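You operate a simulated robot arm through the tools that you are given. There is no shell and no other tool. Be economical: measure what you need, move in short steps, check, and stop when the job is done.

You are at the controls of a simulated robot arm. One attempt, no reset.

TASK
Put the 30 mm socket from the top of the wooden table on top of the black tape roll and the 36 mm socket on top of the black oil filter. Fetch the yellow cap from the top of the wooden table and set it on the shelf under the wooden table. Take the nut on the top of the wooden table and put it away in the inside of the grey tray. Do these in any order.

Only the result counts: the job must be done as asked and must still hold three seconds after the hand-in. Knocking over, shifting, dropping, spilling or breaking anything else fails it. A push-on lid holds only when it is set on centred and level and pressed home; a screw cap is set on level and turned clockwise until tight.

THE ROBOT
A 6-joint arm with a two-finger parallel gripper on a trunk, on a base that drives. Base frame: it is fixed to the floor where the robot stands at the start and does not move with it; the origin is under the middle of the robot, x ahead of it, y to its left, z up; the surface under the hand at the start is at about z = 0.88. Readings come in m, rad, newtons and seconds.
With the tool pointing down near the work surface it reaches from about 0.36 to 0.88 m from the robot's upright axis, wherever it stands. Its first joint turns from -2.007 to 2.007 rad. Places, roughly: inside of the grey tray (34x13 cm) [-7.2, -11.18, 0.86]; shelf under the wooden table [0.8, 0.2, 0.3]. Payload 3.43 kg.
The tool frame sits at the grasp point between the pads (the TCP): z along the fingers, y along the line on which they close. The tips reach 0.034 m beyond it. Largest opening 0.128 m; finger width 0.024, thickness 0.012; the body of the gripper, 0.048 by 0.13 m, starts 0.096 m behind the TCP.
Orientation is that of the tool frame in the base frame, as [roll, pitch, yaw] about the fixed x, y, z axes, in that order (R = Rz(yaw) Ry(pitch) Rx(roll)). With the fingers straight down and closing along the base's y, the tool's x points along the base's -x, its y along +y and its z along -z.

THE INTERFACE
- The arm moves only by the tool jog_arm. Its argument "targets" is a list that holds one entry, the list of rows, each a list of 6 numbers: the shift along the base's x, y, z in m, then the turn, a rotation vector about the base's x, y, z in rad. In form: [[[x, y, z, ax, ay, az], ...]]. A call has 1 to 8 rows; each row is the pose to reach, as a shift and turn from the pose commanded when the call began. "claw" is the finger opening in m, from 0 to 0.128, set as the call begins (left out, the last holds). Each row takes 0.2 s and may step no farther than 0.05 m and 0.15 rad from the row before; otherwise, or with a gripper value out of range, the whole call is refused. A pose out of reach is approached as far as the arm can. The call stops where the force on the tool passes 40 N (or 10 N more than at its start, if that is more) or the arm is blocked; 0.2 s more then pass. Each finger travels about 0.108 m/s and halts on what it meets, pressing with about 27 N; the grip force reading is that of the motor and also rises with nothing between the fingers. The clock runs only during rows and for 0.2 s after the last one: add rows that repeat a pose to give the fingers time. The reply holds the time, the measured pose of the TCP, the force on the tool along the base axes, the opening and the grip force, in the units named above and with some noise, with the torque about the TCP (base axes, N m) and any sound that the robot's microphone picked up.
- Cameras (640 x 400 px; columns grow to the right, rows downward): "scene" is now at [0.0237, 0.1978, 1.3724]; the picture's right is [0.03, -1.00, 0.00], its down [-0.43, -0.01, -0.90] and it looks along [0.90, 0.03, -0.43] (base axes); focal length 261 px, centre (320, 200). "wrist" rides on the gripper at [0.076, -0.011, -0.16] in the tool frame; the picture's right is [0.15, 0.99, 0.00], its down [-0.88, 0.13, -0.46] and it looks along [-0.45, 0.07, 0.89] (tool axes); focal length 234 px, centre (320, 200). There is no depth. A picture from a camera that has moved, and an enlarged one, comes with that camera's place and axes in the base frame and with its lens.
- capture(camera): a new picture of that camera. The clock stands still meanwhile.
- lift_body(by): slides the trunk up (or, below 0, down) by that many m; the arm and the scene camera ride with it, the base frame stays. It gives what a move gives, with no picture.
- drive_base(legs): drives the robot by 1 to 6 legs, each [ahead, turn to the left] in m and rad, along the robot's own axes; the way and the turn of a leg run together, so that a leg with both is an arc; at most 1.5 m and 3.142 rad a leg. The arm and the cameras ride along, it lands a little off, and it stops where it bumps. It gives what a move gives.
- turn_head(pan, tilt): turns the head with the scene camera to pan (to the left, within 1.798 rad either way) and tilt (down, from -0.506 to 1.204), counted from straight ahead of the robot. It gives what a move gives.
- inspect(camera, box): a new picture of the part [left, top, right, bottom] of that camera's present view, enlarged. The clock stands still meanwhile.
- hand_in(): hands the job in; it is judged then, once.

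Go step by step. Nothing tells you exact positions but the pictures and the camera data: compare them with the known pose of the tool, close in by small moves and look again before you grip or let go. The budget is 165 turns and 128 pictures, counting those below and the enlarged ones. Unless the task says otherwise, let go and move clear before handing in, and close with one line.

The tools are called as a command line: name --argument value ..., lists and objects as JSON in quotes. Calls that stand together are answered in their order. jog_arm: Moves the arm, as the interface text tells. Its arguments: {"type":"object","properties":{"targets":{"type":"array","items":{"type":"array","items":{"type":"array","items":{"type":"number"}}}},"claw":{"type":"number"}},"required":["targets"]} The other tools are called the same way: lift_body (by) slides the trunk up or down; drive_base (legs) drives the base; turn_head (pan, tilt) turns the head that bears the scene camera; capture (camera) takes a picture; inspect (camera, box) takes an enlarged picture of a part of a camera's view; hand_in () hands the job in.

At the start:

```text
t: 0.0
tool_pos: [0.4817, 0.0702, 1.2288]
tcp_rot: [3.141, 0.002, 3.14]
wrist_force: [-1.0, -1.2, 0.2]
wrist_torque: [-0.01, -0.02, 0.0]
gripper_width: 0.1279
finger_force: 0.0
trunk travel left (down, up): [-0.625, 0.165]
robot x, y, heading: [-0.0019, -0.0006, -0.002]
head pan, tilt: [0.031, 0.445]
```

scene: 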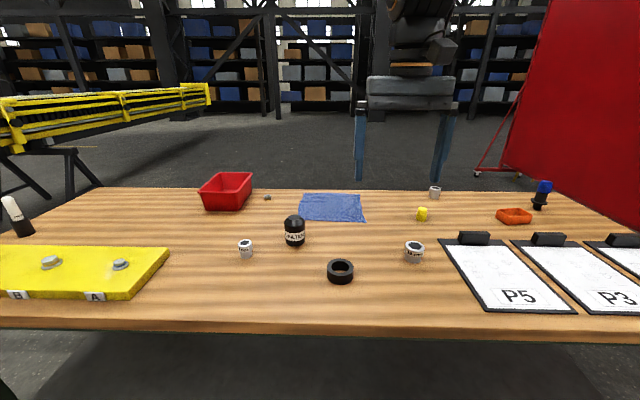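
wrist: 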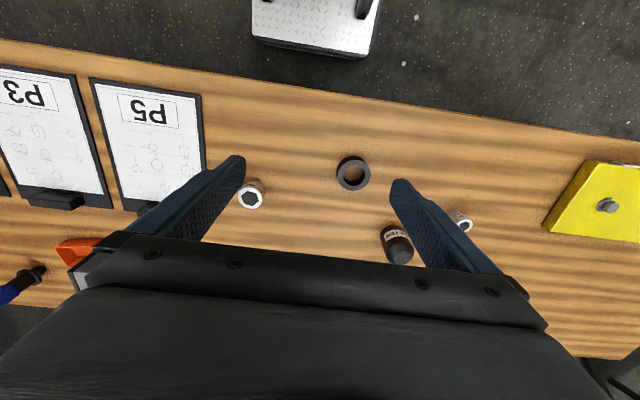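

I see a wooden table with a tape roll, a black oil filter, several sockets, a small yellow cap and a small nut-like thing near the red bin. I look closer to tell the sizes.

inspect --camera "scene" --box '[220, 200, 360, 288]'

inspect --camera "scene" --box '[380, 175, 480, 275]'

inspect --camera "scene" --box '[190, 165, 290, 228]'

```text
4.55 times, centred on (290, 244) of scene
camera zoom: at [0.0237, 0.1978, 1.3724], right [0.03, -1.0, 0.0], down [-0.43, -0.01, -0.9], along [0.9, 0.03, -0.43], focal length 1186 px, centre (456, 0)
```

zoom: 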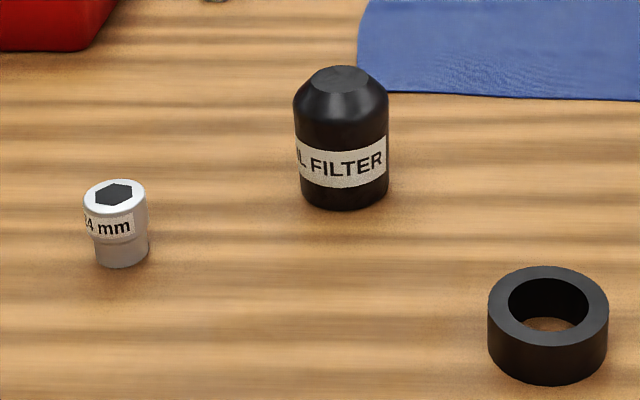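

```text
4.00 times, centred on (430, 225) of scene
camera zoom: at [0.0237, 0.1978, 1.3724], right [0.03, -1.0, 0.0], down [-0.43, -0.01, -0.9], along [0.9, 0.03, -0.43], focal length 1044 px, centre (-120, 100)
```

zoom: 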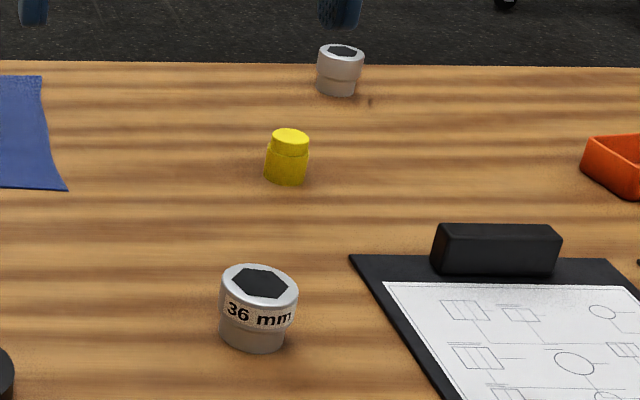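

```text
6.35 times, centred on (240, 196) of scene
camera zoom: at [0.0237, 0.1978, 1.3724], right [0.03, -1.0, 0.0], down [-0.43, -0.01, -0.9], along [0.9, 0.03, -0.43], focal length 1656 px, centre (828, 222)
```

zoom: 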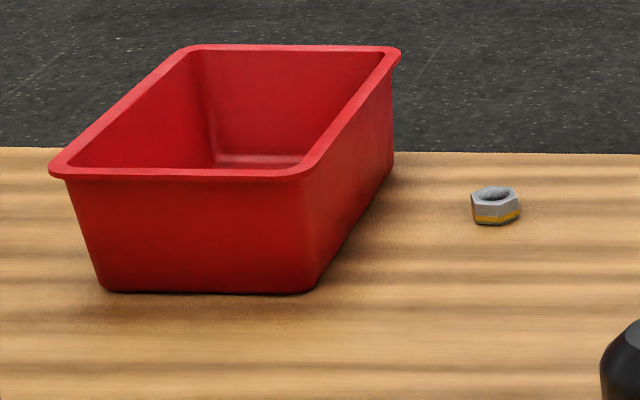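

The 36 mm socket is at about (0.665, -0.057), the filter at (0.75, 0.30) and the tape at (0.578, 0.163). The back right socket at (1.10, -0.27) is probably the 30 mm one, the cap is at (0.90, -0.155) and the nut at (1.06, 0.46). I move above the 36 mm socket first.

jog_arm --targets '[[[0.03, -0.021, -0.02, 0, 0, 0], [0.06, -0.042, -0.04, 0, 0, 0], [0.09, -0.063, -0.06, 0, 0, 0], [0.12, -0.084, -0.08, 0, 0, 0], [0.15, -0.105, -0.1, 0, 0, 0], [0.18, -0.127, -0.12, 0, 0, 0], [0.18, -0.127, -0.12, 0, 0, 0]]]' --claw 0.09

capture --camera "wrist"

capture --camera "scene"

```text
t: 1.6
tool_pos: [0.6618, -0.0565, 1.1089]
tcp_rot: [-3.141, -0.001, 3.141]
wrist_force: [0.0, -0.3, 0.3]
wrist_torque: [-0.01, -0.02, 0.0]
gripper_width: 0.0901
finger_force: 0.1
trunk travel left (down, up): [-0.625, 0.165]
robot x, y, heading: [-0.0002, -0.0038, -0.001]
head pan, tilt: [0.031, 0.445]
```

```text
122 pictures are left
camera wrist: at [0.5858, -0.0685, 1.2683], right [-0.15, 0.99, 0.0], down [0.88, 0.13, 0.46], along [0.45, 0.07, -0.89], focal length 234 px, centre (320, 200)
```

wrist: 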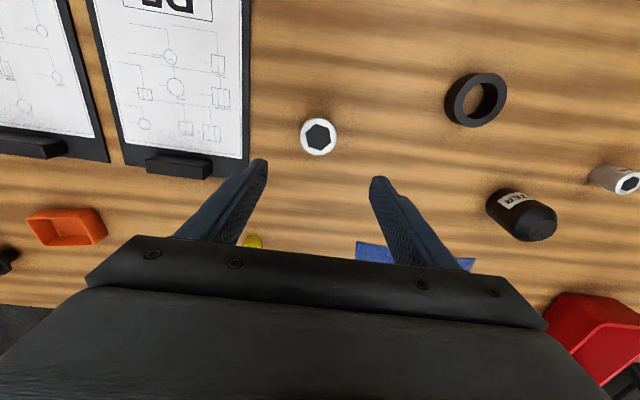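

```text
121 pictures are left
camera scene: at [0.0238, 0.1977, 1.3724], right [0.03, -1.0, 0.0], down [-0.43, -0.01, -0.9], along [0.9, 0.03, -0.43], focal length 261 px, centre (320, 200)
```

scene: 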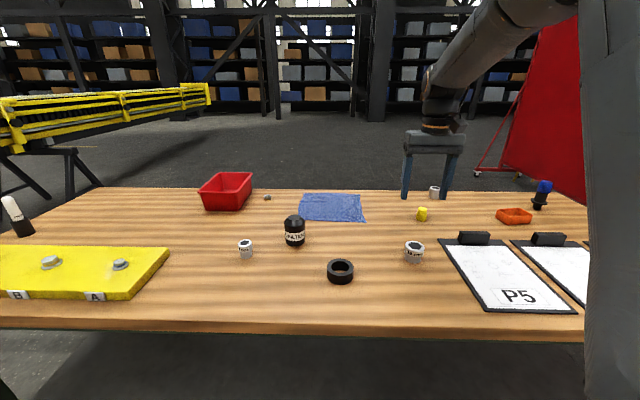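

The 36 mm socket's top centre comes out at (0.656, -0.058), with the top at z ≈ 0.928. I go down around it in two stages.

jog_arm --targets '[[[-0.006, -0.0015, -0.04, 0, 0, 0], [-0.006, -0.0015, -0.08, 0, 0, 0], [-0.006, -0.0015, -0.12, 0, 0, 0], [-0.006, -0.0015, -0.12, 0, 0, 0]]]'

capture --camera "wrist"

inspect --camera "scene" --box '[360, 190, 480, 270]'

```text
t: 2.6
tool_pos: [0.6563, -0.0587, 0.9889]
tcp_rot: [3.141, -0.001, 3.14]
wrist_force: [0.0, 0.3, -0.2]
wrist_torque: [0.03, 0.01, 0.01]
gripper_width: 0.09
finger_force: 0.1
trunk travel left (down, up): [-0.625, 0.165]
robot x, y, heading: [-0.0031, 0.0009, 0.005]
head pan, tilt: [0.031, 0.445]
```

```text
120 pictures are left
camera wrist: at [0.5794, -0.0701, 1.1488], right [-0.15, 0.99, 0.0], down [0.88, 0.13, 0.46], along [0.45, 0.07, -0.89], focal length 234 px, centre (320, 200)
```

wrist: 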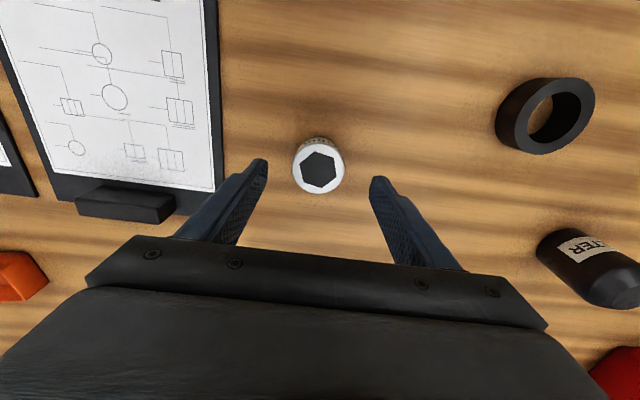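

```text
5.00 times, centred on (420, 230) of scene
camera zoom: at [0.0237, 0.1977, 1.3724], right [0.03, -1.0, 0.0], down [-0.43, -0.01, -0.9], along [0.9, 0.03, -0.43], focal length 1304 px, centre (-180, 50)
```

zoom: 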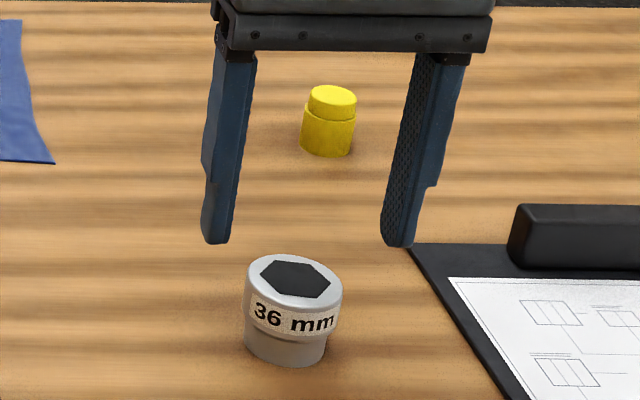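

The alignment looks good. I lower to z ≈ 0.925 and close on the socket.

jog_arm --targets '[[[0.002, 0, -0.035, 0, 0, 0], [0.002, 0, -0.065, 0, 0, 0], [0.002, 0, -0.065, 0, 0, 0]]]'

jog_arm --targets '[[[0, 0, 0, 0, 0, 0], [0, 0, 0, 0, 0, 0], [0, 0, 0, 0, 0, 0], [0, 0, 0, 0, 0, 0]]]' --claw 0.03

inspect --camera "scene" --box '[360, 190, 480, 270]'

```text
t: 3.4
tool_pos: [0.6587, -0.0582, 0.9232]
tcp_rot: [3.14, 0.0, -3.141]
wrist_force: [-0.2, -0.2, 0.2]
wrist_torque: [-0.02, -0.02, 0.0]
gripper_width: 0.0901
finger_force: 0.0
trunk travel left (down, up): [-0.625, 0.165]
robot x, y, heading: [0.0006, -0.0, -0.0]
head pan, tilt: [0.031, 0.445]
```

```text
t: 4.4
tool_pos: [0.6575, -0.0583, 0.9242]
tcp_rot: [3.14, 0.001, 3.142]
wrist_force: [-1.2, -0.9, -0.2]
wrist_torque: [0.0, 0.03, 0.01]
gripper_width: 0.0522
finger_force: 27.0
trunk travel left (down, up): [-0.625, 0.165]
robot x, y, heading: [-0.0025, 0.0008, -0.002]
head pan, tilt: [0.031, 0.445]
```

```text
5.00 times, centred on (420, 230) of scene
camera zoom: at [0.0238, 0.1977, 1.3724], right [0.03, -1.0, 0.0], down [-0.43, -0.01, -0.9], along [0.9, 0.03, -0.43], focal length 1304 px, centre (-180, 50)
```

zoom: 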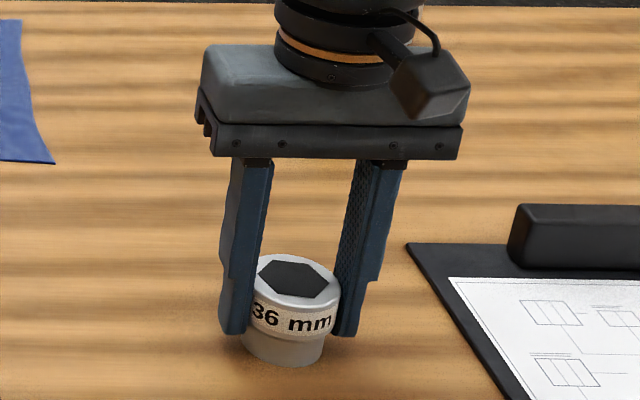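

The socket is held at 52 mm width. I lift it and carry it to above the filter, estimated at (0.746, 0.302) with its top at z ≈ 0.97.

jog_arm --targets '[[[0, 0, 0.04, 0, 0, 0], [0, 0, 0.08, 0, 0, 0], [0, 0, 0.12, 0, 0, 0], [0, 0, 0.16, 0, 0, 0], [0.01, 0.045, 0.176, 0, 0, 0], [0.02, 0.09, 0.176, 0, 0, 0], [0.03, 0.135, 0.176, 0, 0, 0], [0.04, 0.18, 0.176, 0, 0, 0]]]'

jog_arm --targets '[[[0.012, 0.045, 0, 0, 0, 0], [0.024, 0.09, 0, 0, 0, 0], [0.036, 0.135, 0, 0, 0, 0], [0.048, 0.18, 0, 0, 0, 0], [0.048, 0.18, 0, 0, 0, 0], [0.048, 0.18, 0, 0, 0, 0]]]'

capture --camera "wrist"

inspect --camera "scene" --box '[220, 140, 380, 260]'

```text
t: 6.2
tool_pos: [0.6982, 0.1245, 1.1005]
tcp_rot: [-3.141, 0.0, -3.14]
wrist_force: [0.2, -0.5, -2.3]
wrist_torque: [0.02, -0.02, 0.02]
gripper_width: 0.0515
finger_force: 26.8
trunk travel left (down, up): [-0.625, 0.165]
robot x, y, heading: [-0.0003, -0.002, -0.0]
head pan, tilt: [0.031, 0.445]
```

```text
t: 7.6
tool_pos: [0.7482, 0.3027, 1.1002]
tcp_rot: [3.14, 0.0, -3.141]
wrist_force: [0.5, 0.3, -2.0]
wrist_torque: [0.0, -0.03, -0.03]
gripper_width: 0.0519
finger_force: 27.0
trunk travel left (down, up): [-0.625, 0.165]
robot x, y, heading: [0.0002, 0.0019, 0.001]
head pan, tilt: [0.031, 0.445]
```

```text
117 pictures are left
camera wrist: at [0.6711, 0.2916, 1.2599], right [-0.15, 0.99, 0.0], down [0.88, 0.13, 0.46], along [0.45, 0.07, -0.89], focal length 234 px, centre (320, 200)
```

wrist: 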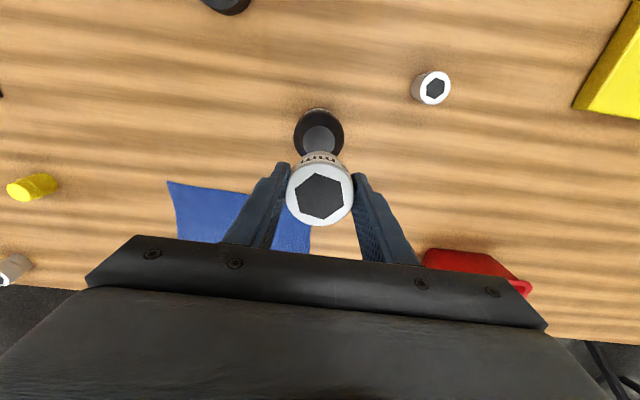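

```text
3.33 times, centred on (300, 200) of scene
camera zoom: at [0.0239, 0.1979, 1.3724], right [0.03, -1.0, 0.0], down [-0.43, -0.01, -0.9], along [0.9, 0.03, -0.43], focal length 870 px, centre (387, 200)
```

zoom: 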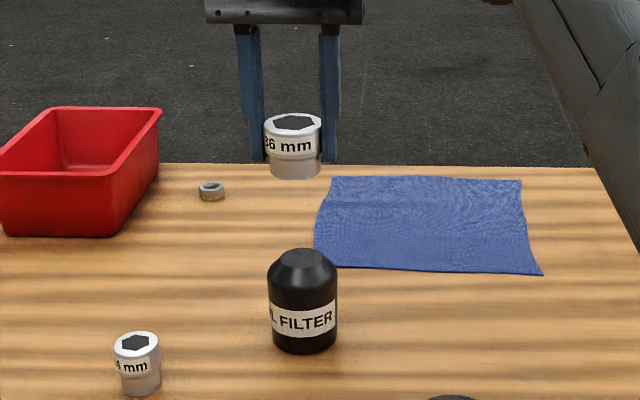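

I zoom in to find the filter's centre precisely.

inspect --camera "wrist" --box '[270, 95, 370, 158]'

inspect --camera "scene" --box '[270, 205, 330, 250]'

```text
6.35 times, centred on (320, 126) of wrist
camera zoom: at [0.6711, 0.2916, 1.2599], right [-0.15, 0.99, 0.0], down [0.88, 0.13, 0.46], along [0.45, 0.07, -0.89], focal length 1487 px, centre (320, 667)
```

zoom: 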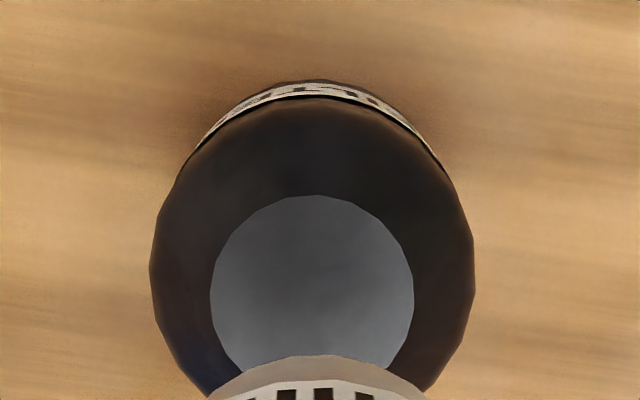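

```text
8.89 times, centred on (300, 228) of scene
camera zoom: at [0.0239, 0.1979, 1.3724], right [0.03, -1.0, 0.0], down [-0.43, -0.01, -0.9], along [0.9, 0.03, -0.43], focal length 2319 px, centre (498, -44)
```

zoom: 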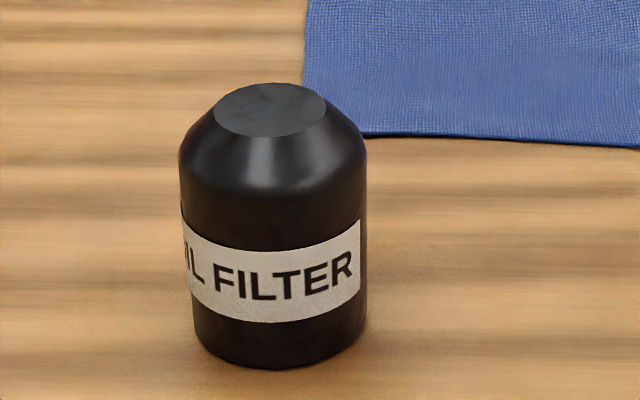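

The filter's flat top is centred at (0.738, 0.301), z ≈ 0.970. I align and lower to just above it.

jog_arm --targets '[[[-0.009, -0.002, 0, 0, 0, 0], [-0.009, -0.002, -0.04, 0, 0, 0], [-0.009, -0.002, -0.072, 0, 0, 0], [-0.009, -0.002, -0.072, 0, 0, 0], [-0.009, -0.002, -0.072, 0, 0, 0]]]'

inspect --camera "scene" --box '[250, 170, 350, 250]'

capture --camera "wrist"

```text
t: 8.8
tool_pos: [0.7384, 0.2989, 1.0283]
tcp_rot: [3.141, 0.0, -3.141]
wrist_force: [-0.4, 0.1, -2.8]
wrist_torque: [-0.01, 0.05, 0.0]
gripper_width: 0.0514
finger_force: 26.6
trunk travel left (down, up): [-0.625, 0.165]
robot x, y, heading: [-0.0045, -0.0015, 0.0]
head pan, tilt: [0.031, 0.445]
```

```text
5.00 times, centred on (300, 210) of scene
camera zoom: at [0.0239, 0.1979, 1.3724], right [0.03, -1.0, 0.0], down [-0.43, -0.01, -0.9], along [0.9, 0.03, -0.43], focal length 1304 px, centre (420, 150)
```

zoom: 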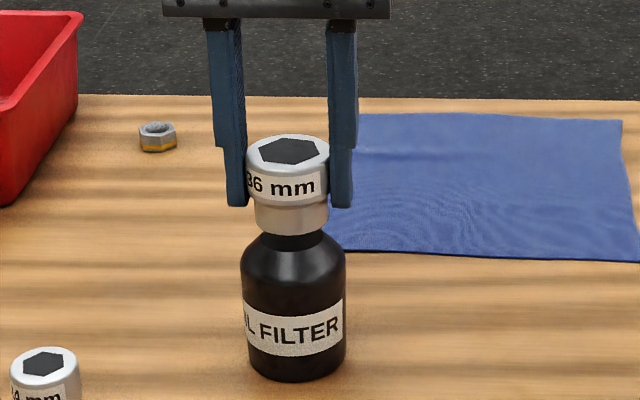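

```text
112 pictures are left
camera wrist: at [0.6625, 0.2885, 1.1869], right [-0.15, 0.99, 0.0], down [0.88, 0.13, 0.46], along [0.45, 0.07, -0.89], focal length 234 px, centre (320, 200)
```

wrist: 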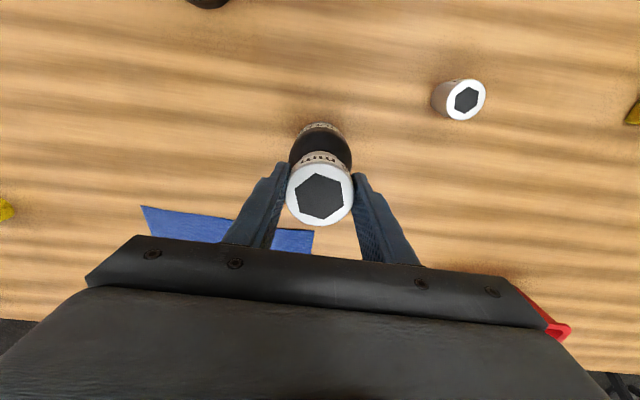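

The socket sits above the filter and is centred to within about 2 mm. I step down until contact.

jog_arm --targets '[[[0, -0.001, -0.005, 0, 0, 0], [0, -0.001, -0.009, 0, 0, 0], [0, -0.001, -0.012, 0, 0, 0], [0, -0.001, -0.012, 0, 0, 0]]]'

inspect --camera "scene" --box '[260, 180, 340, 250]'

```text
t: 9.8
tool_pos: [0.7386, 0.2991, 1.0156]
tcp_rot: [3.141, 0.001, -3.141]
wrist_force: [1.1, 0.6, -2.4]
wrist_torque: [0.03, 0.01, 0.03]
gripper_width: 0.0519
finger_force: 27.2
trunk travel left (down, up): [-0.625, 0.165]
robot x, y, heading: [0.0001, -0.0007, -0.001]
head pan, tilt: [0.031, 0.445]
```

```text
5.71 times, centred on (300, 215) of scene
camera zoom: at [0.0238, 0.1979, 1.3724], right [0.03, -1.0, 0.0], down [-0.43, -0.01, -0.9], along [0.9, 0.03, -0.43], focal length 1491 px, centre (434, 114)
```

zoom: 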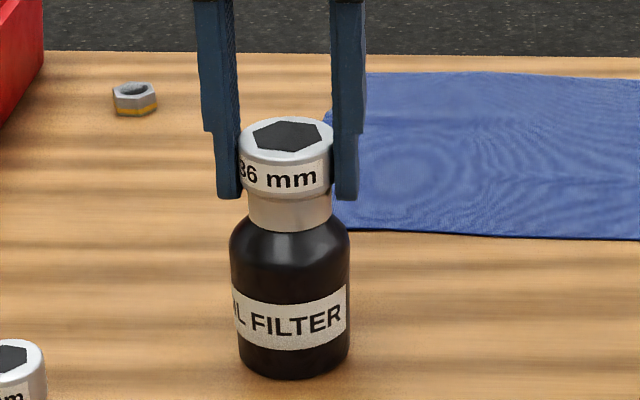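

The force still shows the full weight, so I go on in 1 mm steps.

jog_arm --targets '[[[0, 0, -0.001, 0, 0, 0], [0, 0, -0.002, 0, 0, 0], [0, 0, -0.002, 0, 0, 0]]]'

```text
t: 10.6
tool_pos: [0.7376, 0.3001, 1.016]
tcp_rot: [-3.142, 0.002, 3.141]
wrist_force: [0.4, -1.0, 5.0]
wrist_torque: [-0.06, 0.08, 0.03]
gripper_width: 0.0516
finger_force: 27.0
trunk travel left (down, up): [-0.625, 0.165]
robot x, y, heading: [0.0026, -0.0016, -0.004]
head pan, tilt: [0.031, 0.445]
```

Contact is made (about 7 N). I release gently and rise.

jog_arm --targets '[[[0, 0, 0, 0, 0, 0], [0, 0, 0, 0, 0, 0], [0, 0, 0, 0, 0, 0]]]' --claw 0.08

jog_arm --targets '[[[0, 0, 0.03, 0, 0, 0], [0, 0, 0.07, 0, 0, 0], [0, 0, 0.11, 0, 0, 0], [0, 0, 0.15, 0, 0, 0]]]'

inspect --camera "scene" --box '[260, 180, 340, 250]'

capture --camera "wrist"

```text
t: 11.4
tool_pos: [0.7376, 0.3009, 1.0142]
tcp_rot: [3.141, 0.0, 3.14]
wrist_force: [0.4, -0.2, 0.1]
wrist_torque: [-0.01, 0.03, -0.04]
gripper_width: 0.0799
finger_force: 0.0
trunk travel left (down, up): [-0.625, 0.165]
robot x, y, heading: [0.0014, -0.0002, -0.003]
head pan, tilt: [0.031, 0.445]
```

```text
t: 12.4
tool_pos: [0.7367, 0.299, 1.1633]
tcp_rot: [-3.14, -0.001, -3.14]
wrist_force: [0.3, 0.0, -0.9]
wrist_torque: [0.0, 0.01, 0.0]
gripper_width: 0.08
finger_force: 0.1
trunk travel left (down, up): [-0.625, 0.165]
robot x, y, heading: [0.0026, -0.0002, -0.001]
head pan, tilt: [0.031, 0.445]
```

```text
5.71 times, centred on (300, 215) of scene
camera zoom: at [0.0239, 0.1979, 1.3724], right [0.03, -1.0, 0.0], down [-0.43, -0.01, -0.9], along [0.9, 0.03, -0.43], focal length 1491 px, centre (434, 114)
```

zoom: 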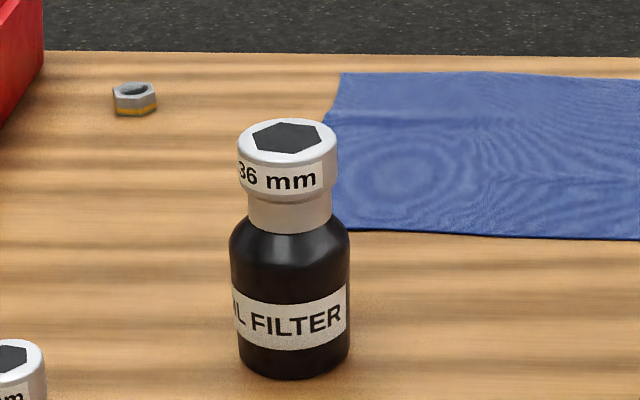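

```text
109 pictures are left
camera wrist: at [0.6613, 0.2875, 1.3235], right [-0.15, 0.99, 0.0], down [0.88, 0.13, 0.46], along [0.45, 0.07, -0.89], focal length 234 px, centre (320, 200)
```

wrist: 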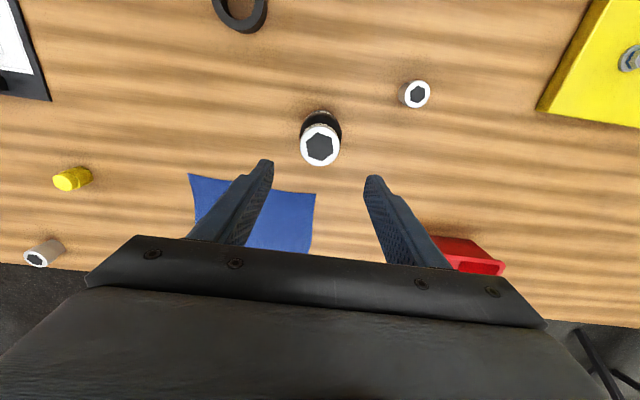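

The 36 mm socket sits on the filter. Now I look down to see how much room the base has before the table.

turn_head --pan 0.03 --tilt 1.1

capture --camera "scene"

```text
t: 13.4
tool_pos: [0.7378, 0.2991, 1.1632]
tcp_rot: [3.141, -0.001, 3.141]
wrist_force: [0.5, 0.3, -0.5]
wrist_torque: [-0.02, 0.03, 0.0]
gripper_width: 0.0802
finger_force: 0.0
trunk travel left (down, up): [-0.625, 0.165]
robot x, y, heading: [0.0014, 0.0017, -0.003]
head pan, tilt: [0.03, 1.1]
```

```text
108 pictures are left
camera scene: at [-0.005, 0.1969, 1.3198], right [0.03, -1.0, 0.0], down [-0.89, -0.03, -0.45], along [0.45, 0.01, -0.89], focal length 261 px, centre (320, 200)
```

scene: 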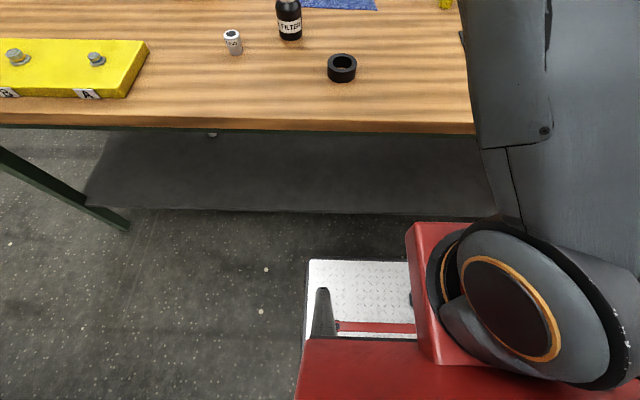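

The shelf's front edge is at about x = 0.50 with plenty of clearance under the table. I'll do the cap next with the tool tilted 45° forward, so it can be set on the shelf upright. First I swing the arm towards the cap while tilting.

jog_arm --targets '[[[0, -0.048, 0.01, 0, 0, 0], [0, -0.096, 0.02, 0, 0, 0], [0, -0.144, 0.02, 0, -0.13, 0], [0, -0.192, 0.02, 0, -0.26, 0], [0, -0.24, 0.02, 0, -0.39, 0], [0, -0.288, 0.02, 0, -0.52, 0], [0, -0.336, 0.02, 0, -0.65, 0], [0, -0.384, 0.02, 0, -0.785, 0]]]' --claw 0.09

jog_arm --targets '[[[0, -0.04, 0, 0, 0, 0], [0, -0.07, 0, 0, 0, 0], [0, -0.07, 0, 0, 0, 0]]]'

drive_base --legs '[[0.1, 0]]'

turn_head --pan -0.2 --tilt 0.5

capture --camera "scene"

capture --camera "wrist"

```text
t: 15.2
tool_pos: [0.735, -0.0854, 1.1844]
tcp_rot: [-3.139, 0.788, -3.142]
wrist_force: [-0.4, 0.1, -0.3]
wrist_torque: [-0.03, 0.03, -0.05]
gripper_width: 0.0899
finger_force: 0.1
trunk travel left (down, up): [-0.625, 0.165]
robot x, y, heading: [0.0007, 0.0037, 0.003]
head pan, tilt: [0.03, 1.1]
```

```text
t: 16.0
tool_pos: [0.7373, -0.1549, 1.1831]
tcp_rot: [-3.141, 0.787, -3.141]
wrist_force: [0.6, 0.0, 0.6]
wrist_torque: [-0.02, -0.01, 0.0]
gripper_width: 0.0899
finger_force: 0.0
trunk travel left (down, up): [-0.625, 0.165]
robot x, y, heading: [0.0021, -0.0004, -0.001]
head pan, tilt: [0.03, 1.1]
```

```text
t: 17.2
tool_pos: [0.8376, -0.1538, 1.1827]
tcp_rot: [3.141, 0.785, -3.139]
wrist_force: [0.5, 0.0, 0.1]
wrist_torque: [0.01, 0.0, 0.0]
gripper_width: 0.09
finger_force: 0.1
trunk travel left (down, up): [-0.625, 0.165]
robot x, y, heading: [0.1032, -0.0022, -0.003]
head pan, tilt: [0.03, 1.1]
```

```text
t: 18.2
tool_pos: [0.8384, -0.1541, 1.1821]
tcp_rot: [3.141, 0.785, -3.139]
wrist_force: [-0.3, 0.6, 0.3]
wrist_torque: [0.04, 0.01, 0.03]
gripper_width: 0.09
finger_force: 0.1
trunk travel left (down, up): [-0.625, 0.165]
robot x, y, heading: [0.097, 0.0026, 0.001]
head pan, tilt: [-0.201, 0.499]
```

```text
107 pictures are left
camera scene: at [0.1215, 0.1769, 1.3674], right [-0.2, -0.98, 0.0], down [-0.47, 0.09, -0.88], along [0.86, -0.17, -0.48], focal length 261 px, centre (320, 200)
```

scene: 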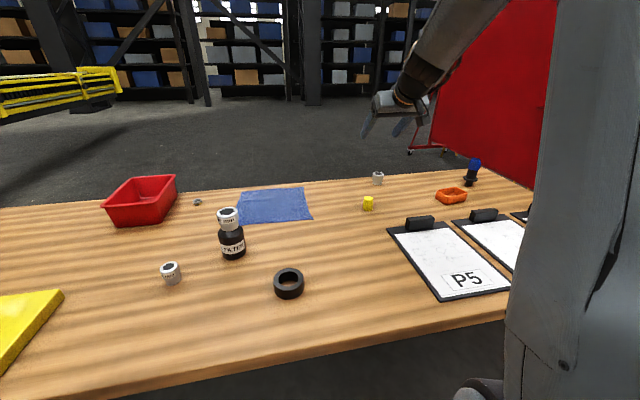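

```text
106 pictures are left
camera wrist: at [0.6712, -0.1657, 1.2422], right [-0.11, 0.99, -0.1], down [0.3, 0.13, 0.94], along [0.95, 0.07, -0.31], focal length 234 px, centre (320, 200)
```

wrist: 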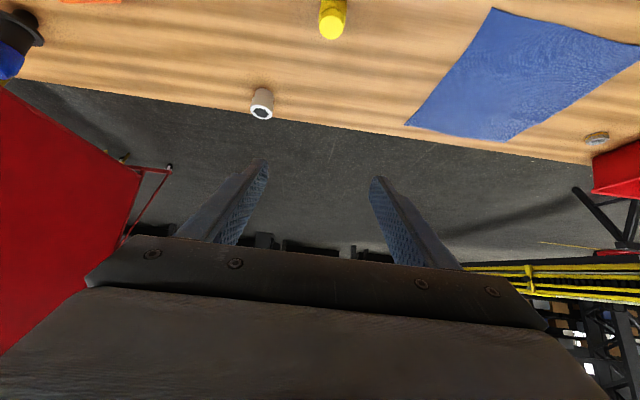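

Zooming on the cap and the far socket to locate them well.

inspect --camera "scene" --box '[340, 160, 400, 220]'

inspect --camera "wrist" --box '[230, 0, 370, 130]'

```text
6.67 times, centred on (370, 190) of scene
camera zoom: at [0.1215, 0.1769, 1.3674], right [-0.2, -0.98, 0.0], down [-0.47, 0.09, -0.88], along [0.86, -0.17, -0.48], focal length 1739 px, centre (-13, 267)
```

zoom: 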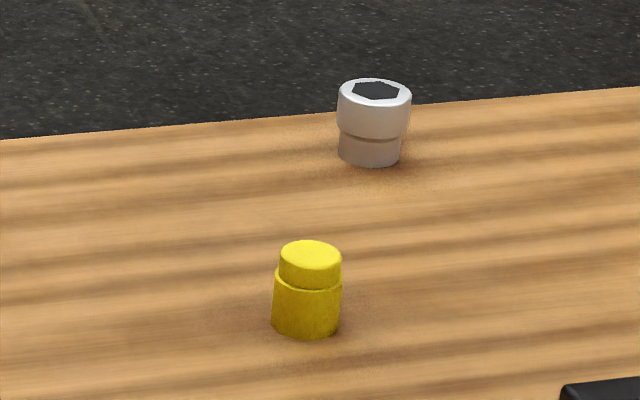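

```text
3.08 times, centred on (300, 65) of wrist
camera zoom: at [0.6712, -0.1657, 1.2422], right [-0.11, 0.99, -0.1], down [0.3, 0.13, 0.94], along [0.95, 0.07, -0.31], focal length 720 px, centre (382, 615)
```

zoom: 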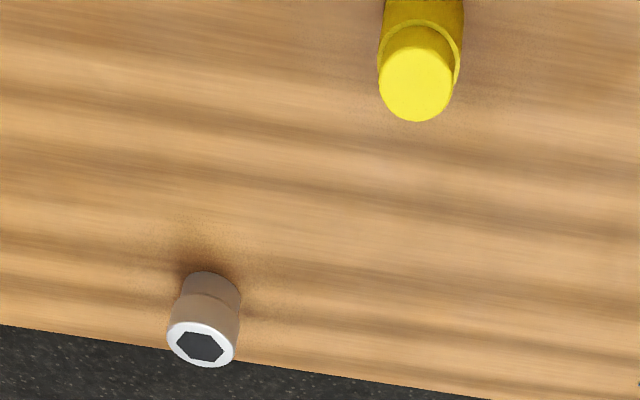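

The cap is at (0.900, -0.160) with its top at z ≈ 0.921 and a diameter of about 38 mm. I go to a pre-grasp pose 8 cm back along the tilted tool axis.

jog_arm --targets '[[[-0.003, -0.002, -0.045, 0, 0, 0], [-0.006, -0.003, -0.09, 0, 0, 0], [-0.009, -0.005, -0.135, 0, 0, 0], [-0.011, -0.006, -0.175, 0, 0, 0], [-0.011, -0.006, -0.208, 0, 0, 0], [-0.011, -0.006, -0.208, 0, 0, 0]]]' --claw 0.075

capture --camera "wrist"

inspect --camera "scene" --box '[320, 150, 440, 230]'

```text
t: 19.6
tool_pos: [0.8272, -0.1583, 0.9752]
tcp_rot: [3.14, 0.785, -3.139]
wrist_force: [-0.6, -0.1, 0.7]
wrist_torque: [0.02, -0.03, -0.01]
gripper_width: 0.0747
finger_force: 0.0
trunk travel left (down, up): [-0.625, 0.165]
robot x, y, heading: [0.1023, -0.0026, 0.003]
head pan, tilt: [-0.201, 0.499]
```

```text
103 pictures are left
camera wrist: at [0.6605, -0.1712, 1.0341], right [-0.1, 0.99, -0.1], down [0.3, 0.13, 0.94], along [0.95, 0.07, -0.31], focal length 234 px, centre (320, 200)
```

wrist: 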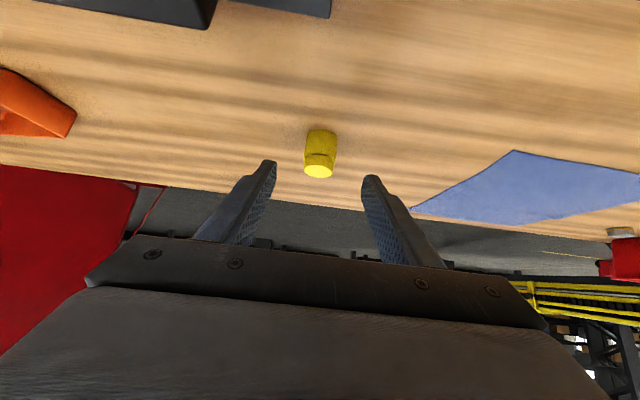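

```text
5.00 times, centred on (380, 190) of scene
camera zoom: at [0.1215, 0.1768, 1.3675], right [-0.2, -0.98, 0.0], down [-0.47, 0.09, -0.88], along [0.86, -0.17, -0.48], focal length 1304 px, centre (20, 250)
```

zoom: 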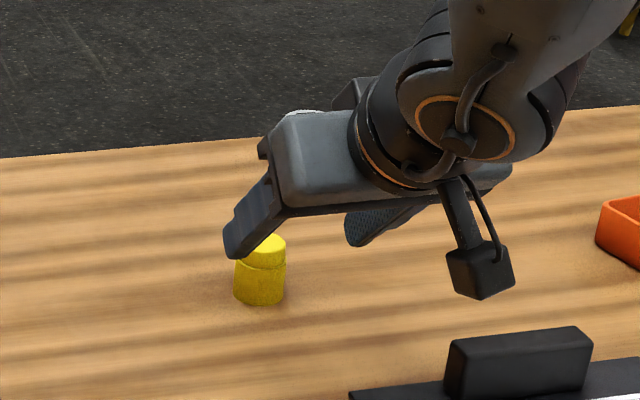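

The cap is centred between the fingers. I advance along the tool axis, then close.

jog_arm --targets '[[[0.02, -0.001, -0.02, 0, 0, 0], [0.04, -0.001, -0.04, 0, 0, 0], [0.057, -0.001, -0.057, 0, 0, 0], [0.057, -0.001, -0.057, 0, 0, 0]]]'

inspect --camera "scene" --box '[320, 150, 440, 230]'

capture --camera "wrist"

```text
t: 20.6
tool_pos: [0.8845, -0.1598, 0.9177]
tcp_rot: [-3.141, 0.785, -3.139]
wrist_force: [-0.5, 0.3, -0.8]
wrist_torque: [-0.01, -0.04, -0.04]
gripper_width: 0.0747
finger_force: 0.1
trunk travel left (down, up): [-0.625, 0.165]
robot x, y, heading: [0.101, 0.0, 0.004]
head pan, tilt: [-0.201, 0.499]
```

```text
5.00 times, centred on (380, 190) of scene
camera zoom: at [0.1215, 0.1768, 1.3675], right [-0.2, -0.98, 0.0], down [-0.47, 0.09, -0.88], along [0.86, -0.17, -0.48], focal length 1304 px, centre (20, 250)
```

zoom: 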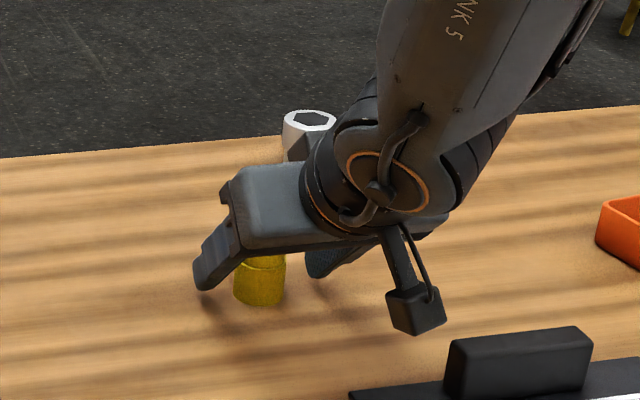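

```text
100 pictures are left
camera wrist: at [0.7172, -0.1723, 0.9773], right [-0.11, 0.99, -0.1], down [0.3, 0.13, 0.94], along [0.95, 0.07, -0.31], focal length 234 px, centre (320, 200)
```

wrist: 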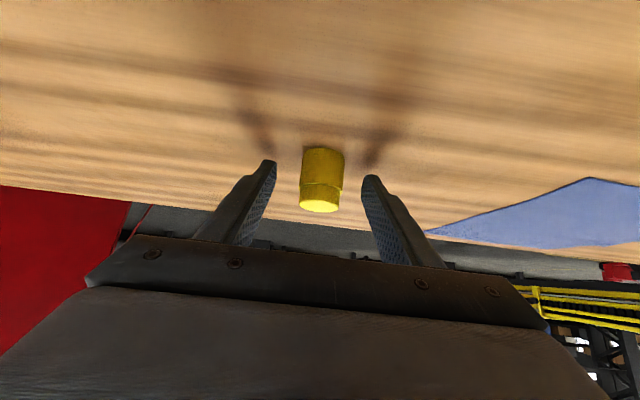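

The fingertips straddle the cap's wide part. Closing now.

jog_arm --targets '[[[0, 0, 0, 0, 0, 0], [0, 0, 0, 0, 0, 0], [0, 0, 0, 0, 0, 0], [0, 0, 0, 0, 0, 0]]]' --claw 0.02

jog_arm --targets '[[[0, 0, 0.03, 0, 0, 0], [0, 0, 0.07, 0, 0, 0], [0, 0, 0.11, 0, 0, 0], [0, 0, 0.11, 0, 0, 0]]]'

capture --camera "wrist"

```text
t: 21.6
tool_pos: [0.8845, -0.1596, 0.9185]
tcp_rot: [3.141, 0.786, -3.141]
wrist_force: [-0.8, 0.1, -0.3]
wrist_torque: [-0.01, 0.02, 0.02]
gripper_width: 0.0354
finger_force: 26.6
trunk travel left (down, up): [-0.625, 0.165]
robot x, y, heading: [0.0996, -0.0013, 0.003]
head pan, tilt: [-0.201, 0.499]
```

```text
t: 22.6
tool_pos: [0.8842, -0.1595, 1.0285]
tcp_rot: [3.142, 0.786, -3.14]
wrist_force: [0.7, 0.6, -1.1]
wrist_torque: [-0.01, 0.01, 0.0]
gripper_width: 0.0351
finger_force: 27.3
trunk travel left (down, up): [-0.625, 0.165]
robot x, y, heading: [0.0969, -0.0005, 0.0]
head pan, tilt: [-0.201, 0.499]
```

```text
99 pictures are left
camera wrist: at [0.7175, -0.1719, 1.0881], right [-0.11, 0.99, -0.1], down [0.3, 0.13, 0.94], along [0.95, 0.07, -0.31], focal length 234 px, centre (320, 200)
```

wrist: 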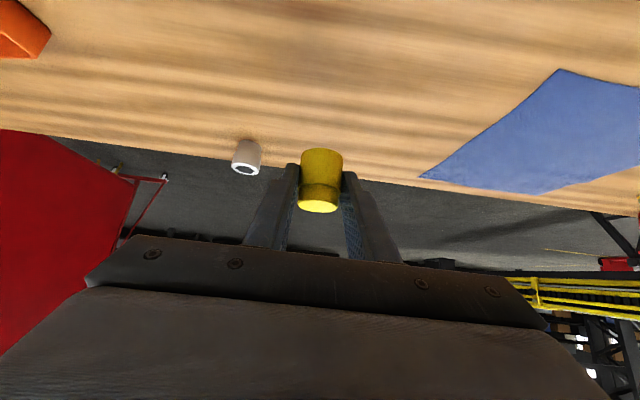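

The cap is held upright relative to the surface. I retract the arm and look behind on both sides before backing off.

jog_arm --targets '[[[-0.045, 0.01, 0.015, 0, 0, 0], [-0.09, 0.02, 0.03, 0, 0, 0], [-0.135, 0.03, 0.045, 0, 0, 0], [-0.18, 0.04, 0.06, 0, 0, 0], [-0.22, 0.05, 0.07, 0, 0, 0], [-0.26, 0.06, 0.07, 0, 0, 0]]]'

turn_head --pan -1.79 --tilt 0.35

capture --camera "scene"

turn_head --pan 1.79 --tilt 0.35

capture --camera "scene"

```text
t: 24.0
tool_pos: [0.6239, -0.101, 1.0979]
tcp_rot: [3.141, 0.784, -3.138]
wrist_force: [0.3, 0.2, -0.3]
wrist_torque: [0.02, 0.01, 0.02]
gripper_width: 0.0355
finger_force: 26.2
trunk travel left (down, up): [-0.625, 0.165]
robot x, y, heading: [0.1023, -0.0022, -0.0]
head pan, tilt: [-0.201, 0.499]
```

```text
t: 25.6
tool_pos: [0.6241, -0.1013, 1.099]
tcp_rot: [-3.141, 0.784, -3.14]
wrist_force: [-0.1, -0.4, -0.3]
wrist_torque: [0.02, -0.01, -0.03]
gripper_width: 0.0353
finger_force: 26.9
trunk travel left (down, up): [-0.625, 0.165]
robot x, y, heading: [0.1024, -0.0018, 0.002]
head pan, tilt: [-1.791, 0.351]
```

```text
98 pictures are left
camera scene: at [0.0122, 0.104, 1.3812], right [-0.98, 0.22, 0.0], down [0.07, 0.34, -0.94], along [-0.2, -0.92, -0.34], focal length 261 px, centre (320, 200)
```

scene: 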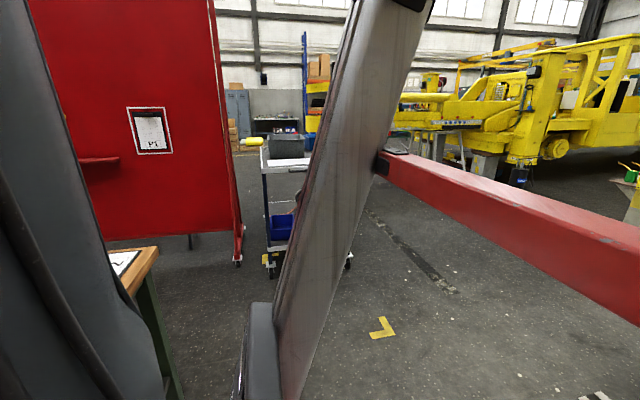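

```text
t: 28.6
tool_pos: [0.6252, -0.1017, 1.0983]
tcp_rot: [-3.141, 0.784, -3.14]
wrist_force: [-0.8, -0.4, -0.5]
wrist_torque: [-0.01, -0.02, 0.0]
gripper_width: 0.0353
finger_force: 27.0
trunk travel left (down, up): [-0.625, 0.165]
robot x, y, heading: [0.0973, 0.0027, 0.002]
head pan, tilt: [1.791, 0.351]
```

```text
97 pictures are left
camera scene: at [0.0119, 0.2857, 1.3812], right [0.98, 0.22, 0.0], down [0.08, -0.34, -0.94], along [-0.21, 0.92, -0.34], focal length 261 px, centre (320, 200)
```

scene: 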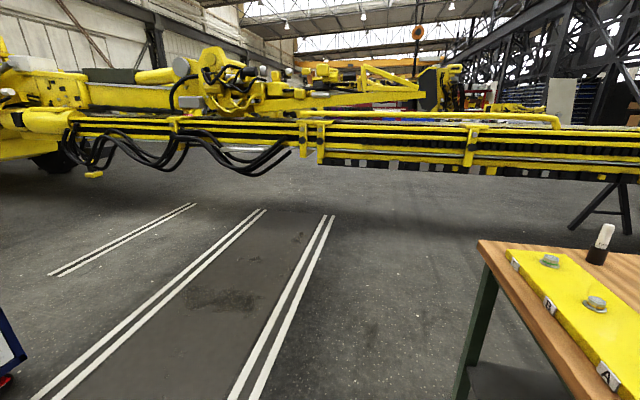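

Behind is clear for half a metre. I back off 0.55 m, then lower the trunk with the cap in front of the table.

drive_base --legs '[[-0.55, 0]]'

turn_head --pan 0.0 --tilt 0.75

capture --camera "scene"

```text
t: 31.8
tool_pos: [0.0718, -0.102, 1.0987]
tcp_rot: [3.141, 0.787, -3.139]
wrist_force: [0.4, 0.6, -0.1]
wrist_torque: [-0.01, -0.03, 0.0]
gripper_width: 0.035
finger_force: 26.8
trunk travel left (down, up): [-0.625, 0.165]
robot x, y, heading: [-0.4532, -0.0017, 0.0]
head pan, tilt: [1.791, 0.351]
```

```text
t: 33.6
tool_pos: [0.0702, -0.1012, 1.0982]
tcp_rot: [-3.141, 0.785, -3.139]
wrist_force: [-0.2, -0.1, -0.7]
wrist_torque: [-0.02, 0.01, 0.0]
gripper_width: 0.0353
finger_force: 26.6
trunk travel left (down, up): [-0.625, 0.165]
robot x, y, heading: [-0.4491, -0.0038, -0.001]
head pan, tilt: [0.0, 0.75]
```

```text
96 pictures are left
camera scene: at [-0.4374, 0.1945, 1.3456], right [0.0, -1.0, 0.0], down [-0.68, 0.0, -0.73], along [0.73, 0.0, -0.68], focal length 261 px, centre (320, 200)
```

scene: 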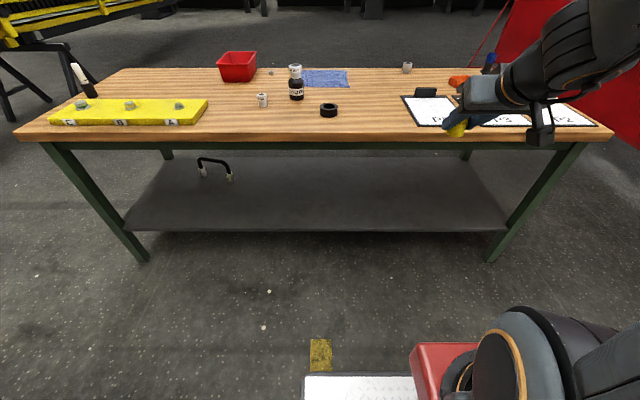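

I now see the shelf clearly: x from 0.44 to 1.12, with a handle lying at its far left, so y ≈ -0.1 is free. I lower the trunk.

lift_body --by -0.3

lift_body --by -0.29

capture --camera "scene"

capture --camera "wrist"

```text
t: 36.6
tool_pos: [0.106, -0.1014, 0.7993]
tcp_rot: [-3.141, 0.785, -3.14]
wrist_force: [0.1, -0.2, -0.3]
wrist_torque: [-0.02, 0.0, 0.05]
gripper_width: 0.0353
finger_force: 27.3
trunk travel left (down, up): [-0.325, 0.465]
robot x, y, heading: [-0.4573, -0.0059, 0.0]
head pan, tilt: [0.0, 0.75]
```

```text
t: 39.5
tool_pos: [0.1855, -0.1021, 0.5093]
tcp_rot: [3.139, 0.783, -3.141]
wrist_force: [0.3, 0.8, -0.3]
wrist_torque: [0.03, -0.01, 0.02]
gripper_width: 0.0355
finger_force: 26.9
trunk travel left (down, up): [-0.035, 0.755]
robot x, y, heading: [-0.4522, -0.0002, 0.0]
head pan, tilt: [0.0, 0.75]
```

```text
95 pictures are left
camera scene: at [-0.2732, 0.1945, 0.7556], right [0.0, -1.0, 0.0], down [-0.68, 0.0, -0.73], along [0.73, 0.0, -0.68], focal length 261 px, centre (320, 200)
```

scene: 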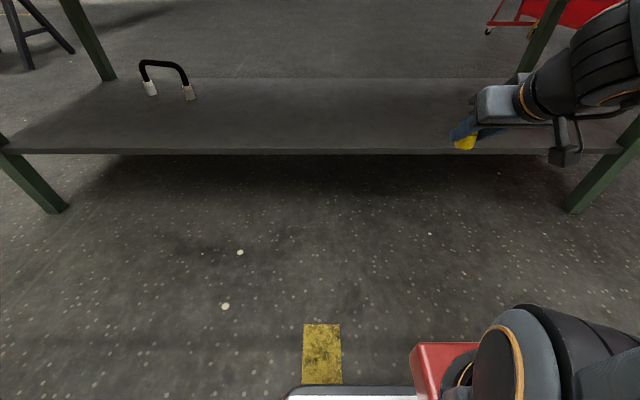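

```text
94 pictures are left
camera wrist: at [0.0189, -0.1137, 0.569], right [-0.11, 0.99, -0.1], down [0.3, 0.13, 0.94], along [0.95, 0.07, -0.31], focal length 234 px, centre (320, 200)
```

wrist: 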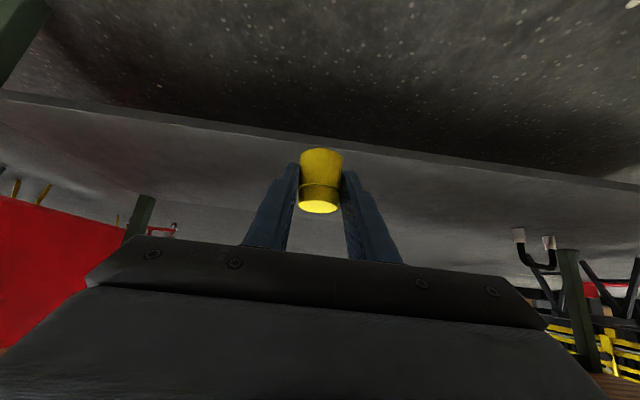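

The trunk is down and the shelf edge is confirmed at x ≈ 0.44, z ≈ 0.30. I extend the arm forward under the table at a safe height, then check.

jog_arm --targets '[[[0.045, 0, -0.01, 0, 0, 0], [0.09, 0, -0.02, 0, 0, 0], [0.135, 0, -0.03, 0, 0, 0], [0.18, 0, -0.04, 0, 0, 0], [0.225, 0, -0.05, 0, 0, 0], [0.27, 0, -0.06, 0, 0, 0], [0.31, 0, -0.065, 0, 0, 0], [0.34, 0, -0.07, 0, 0, 0]]]'

capture --camera "scene"

capture --camera "wrist"

```text
t: 41.3
tool_pos: [0.5253, -0.1004, 0.4395]
tcp_rot: [3.139, 0.785, 3.141]
wrist_force: [0.7, 0.0, -0.1]
wrist_torque: [0.0, -0.01, 0.01]
gripper_width: 0.0356
finger_force: 27.3
trunk travel left (down, up): [-0.035, 0.755]
robot x, y, heading: [-0.4516, 0.005, -0.002]
head pan, tilt: [0.0, 0.75]
```

```text
93 pictures are left
camera scene: at [-0.2733, 0.1945, 0.7556], right [0.0, -1.0, 0.0], down [-0.68, 0.0, -0.73], along [0.73, 0.0, -0.68], focal length 261 px, centre (320, 200)
```

scene: 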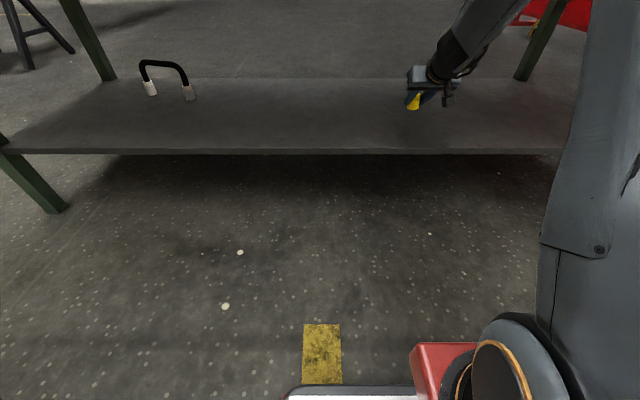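

```text
92 pictures are left
camera wrist: at [0.3587, -0.113, 0.4995], right [-0.11, 0.99, -0.1], down [0.3, 0.13, 0.94], along [0.95, 0.07, -0.31], focal length 234 px, centre (320, 200)
```

wrist: 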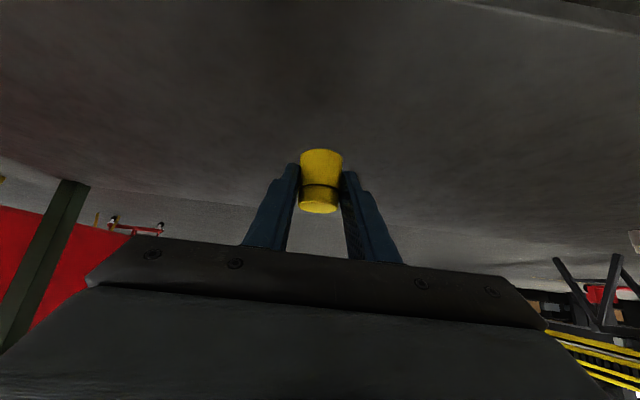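

The extension went fine, with no contact. I lower to about 1.5 cm above the expected contact height and look.

jog_arm --targets '[[[0.02, 0, -0.03, 0, 0, 0], [0.025, 0, -0.06, 0, 0, 0], [0.025, 0, -0.085, 0, 0, 0], [0.025, 0, -0.085, 0, 0, 0]]]'

inspect --camera "scene" --box '[350, 40, 510, 160]'

```text
t: 42.3
tool_pos: [0.5505, -0.1011, 0.3543]
tcp_rot: [3.14, 0.782, -3.14]
wrist_force: [0.5, 0.0, -0.3]
wrist_torque: [0.0, -0.01, 0.01]
gripper_width: 0.0353
finger_force: 27.2
trunk travel left (down, up): [-0.035, 0.755]
robot x, y, heading: [-0.4522, 0.0001, -0.0]
head pan, tilt: [0.0, 0.75]
```

```text
3.33 times, centred on (430, 100) of scene
camera zoom: at [-0.2732, 0.1945, 0.7555], right [0.0, -1.0, 0.0], down [-0.68, 0.0, -0.73], along [0.73, 0.0, -0.68], focal length 870 px, centre (-47, 533)
```

zoom: 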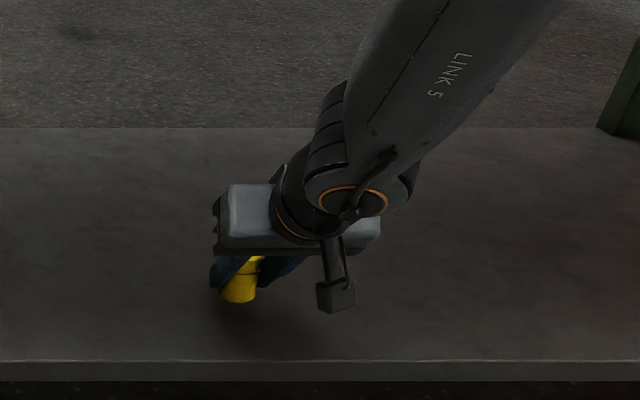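

Close above the shelf now. I feel downward in small steps.

jog_arm --targets '[[[0, 0, -0.005, 0, 0, 0], [0, 0, -0.01, 0, 0, 0], [0, 0, -0.013, 0, 0, 0], [0, 0, -0.013, 0, 0, 0]]]'

jog_arm --targets '[[[0, 0, -0.0015, 0, 0, 0], [0, 0, -0.003, 0, 0, 0], [0, 0, -0.003, 0, 0, 0]]]'

inspect --camera "scene" --box '[380, 80, 460, 140]'

```text
t: 43.3
tool_pos: [0.5507, -0.1028, 0.3416]
tcp_rot: [3.141, 0.781, -3.141]
wrist_force: [-0.1, 0.0, -0.5]
wrist_torque: [-0.02, -0.01, 0.01]
gripper_width: 0.0356
finger_force: 27.0
trunk travel left (down, up): [-0.035, 0.755]
robot x, y, heading: [-0.4528, -0.0036, -0.001]
head pan, tilt: [0.0, 0.75]
```

```text
t: 44.1
tool_pos: [0.5511, -0.1024, 0.3387]
tcp_rot: [3.14, 0.782, 3.141]
wrist_force: [0.5, 0.1, 0.5]
wrist_torque: [0.0, 0.01, 0.03]
gripper_width: 0.0356
finger_force: 27.3
trunk travel left (down, up): [-0.035, 0.755]
robot x, y, heading: [-0.4513, -0.0028, -0.0]
head pan, tilt: [0.0, 0.75]
```

```text
6.67 times, centred on (420, 110) of scene
camera zoom: at [-0.2732, 0.1945, 0.7555], right [0.0, -1.0, 0.0], down [-0.68, 0.0, -0.73], along [0.73, 0.0, -0.68], focal length 1739 px, centre (-347, 800)
```

zoom: 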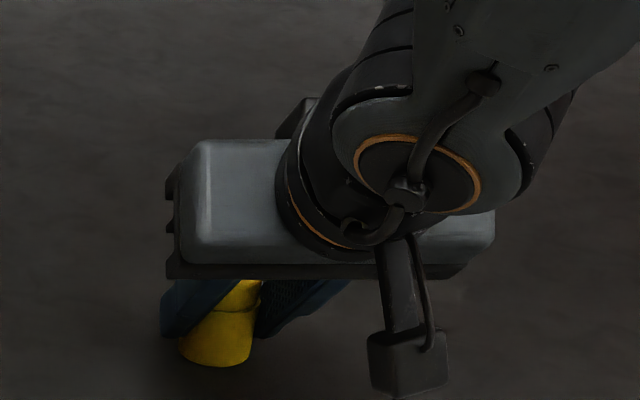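

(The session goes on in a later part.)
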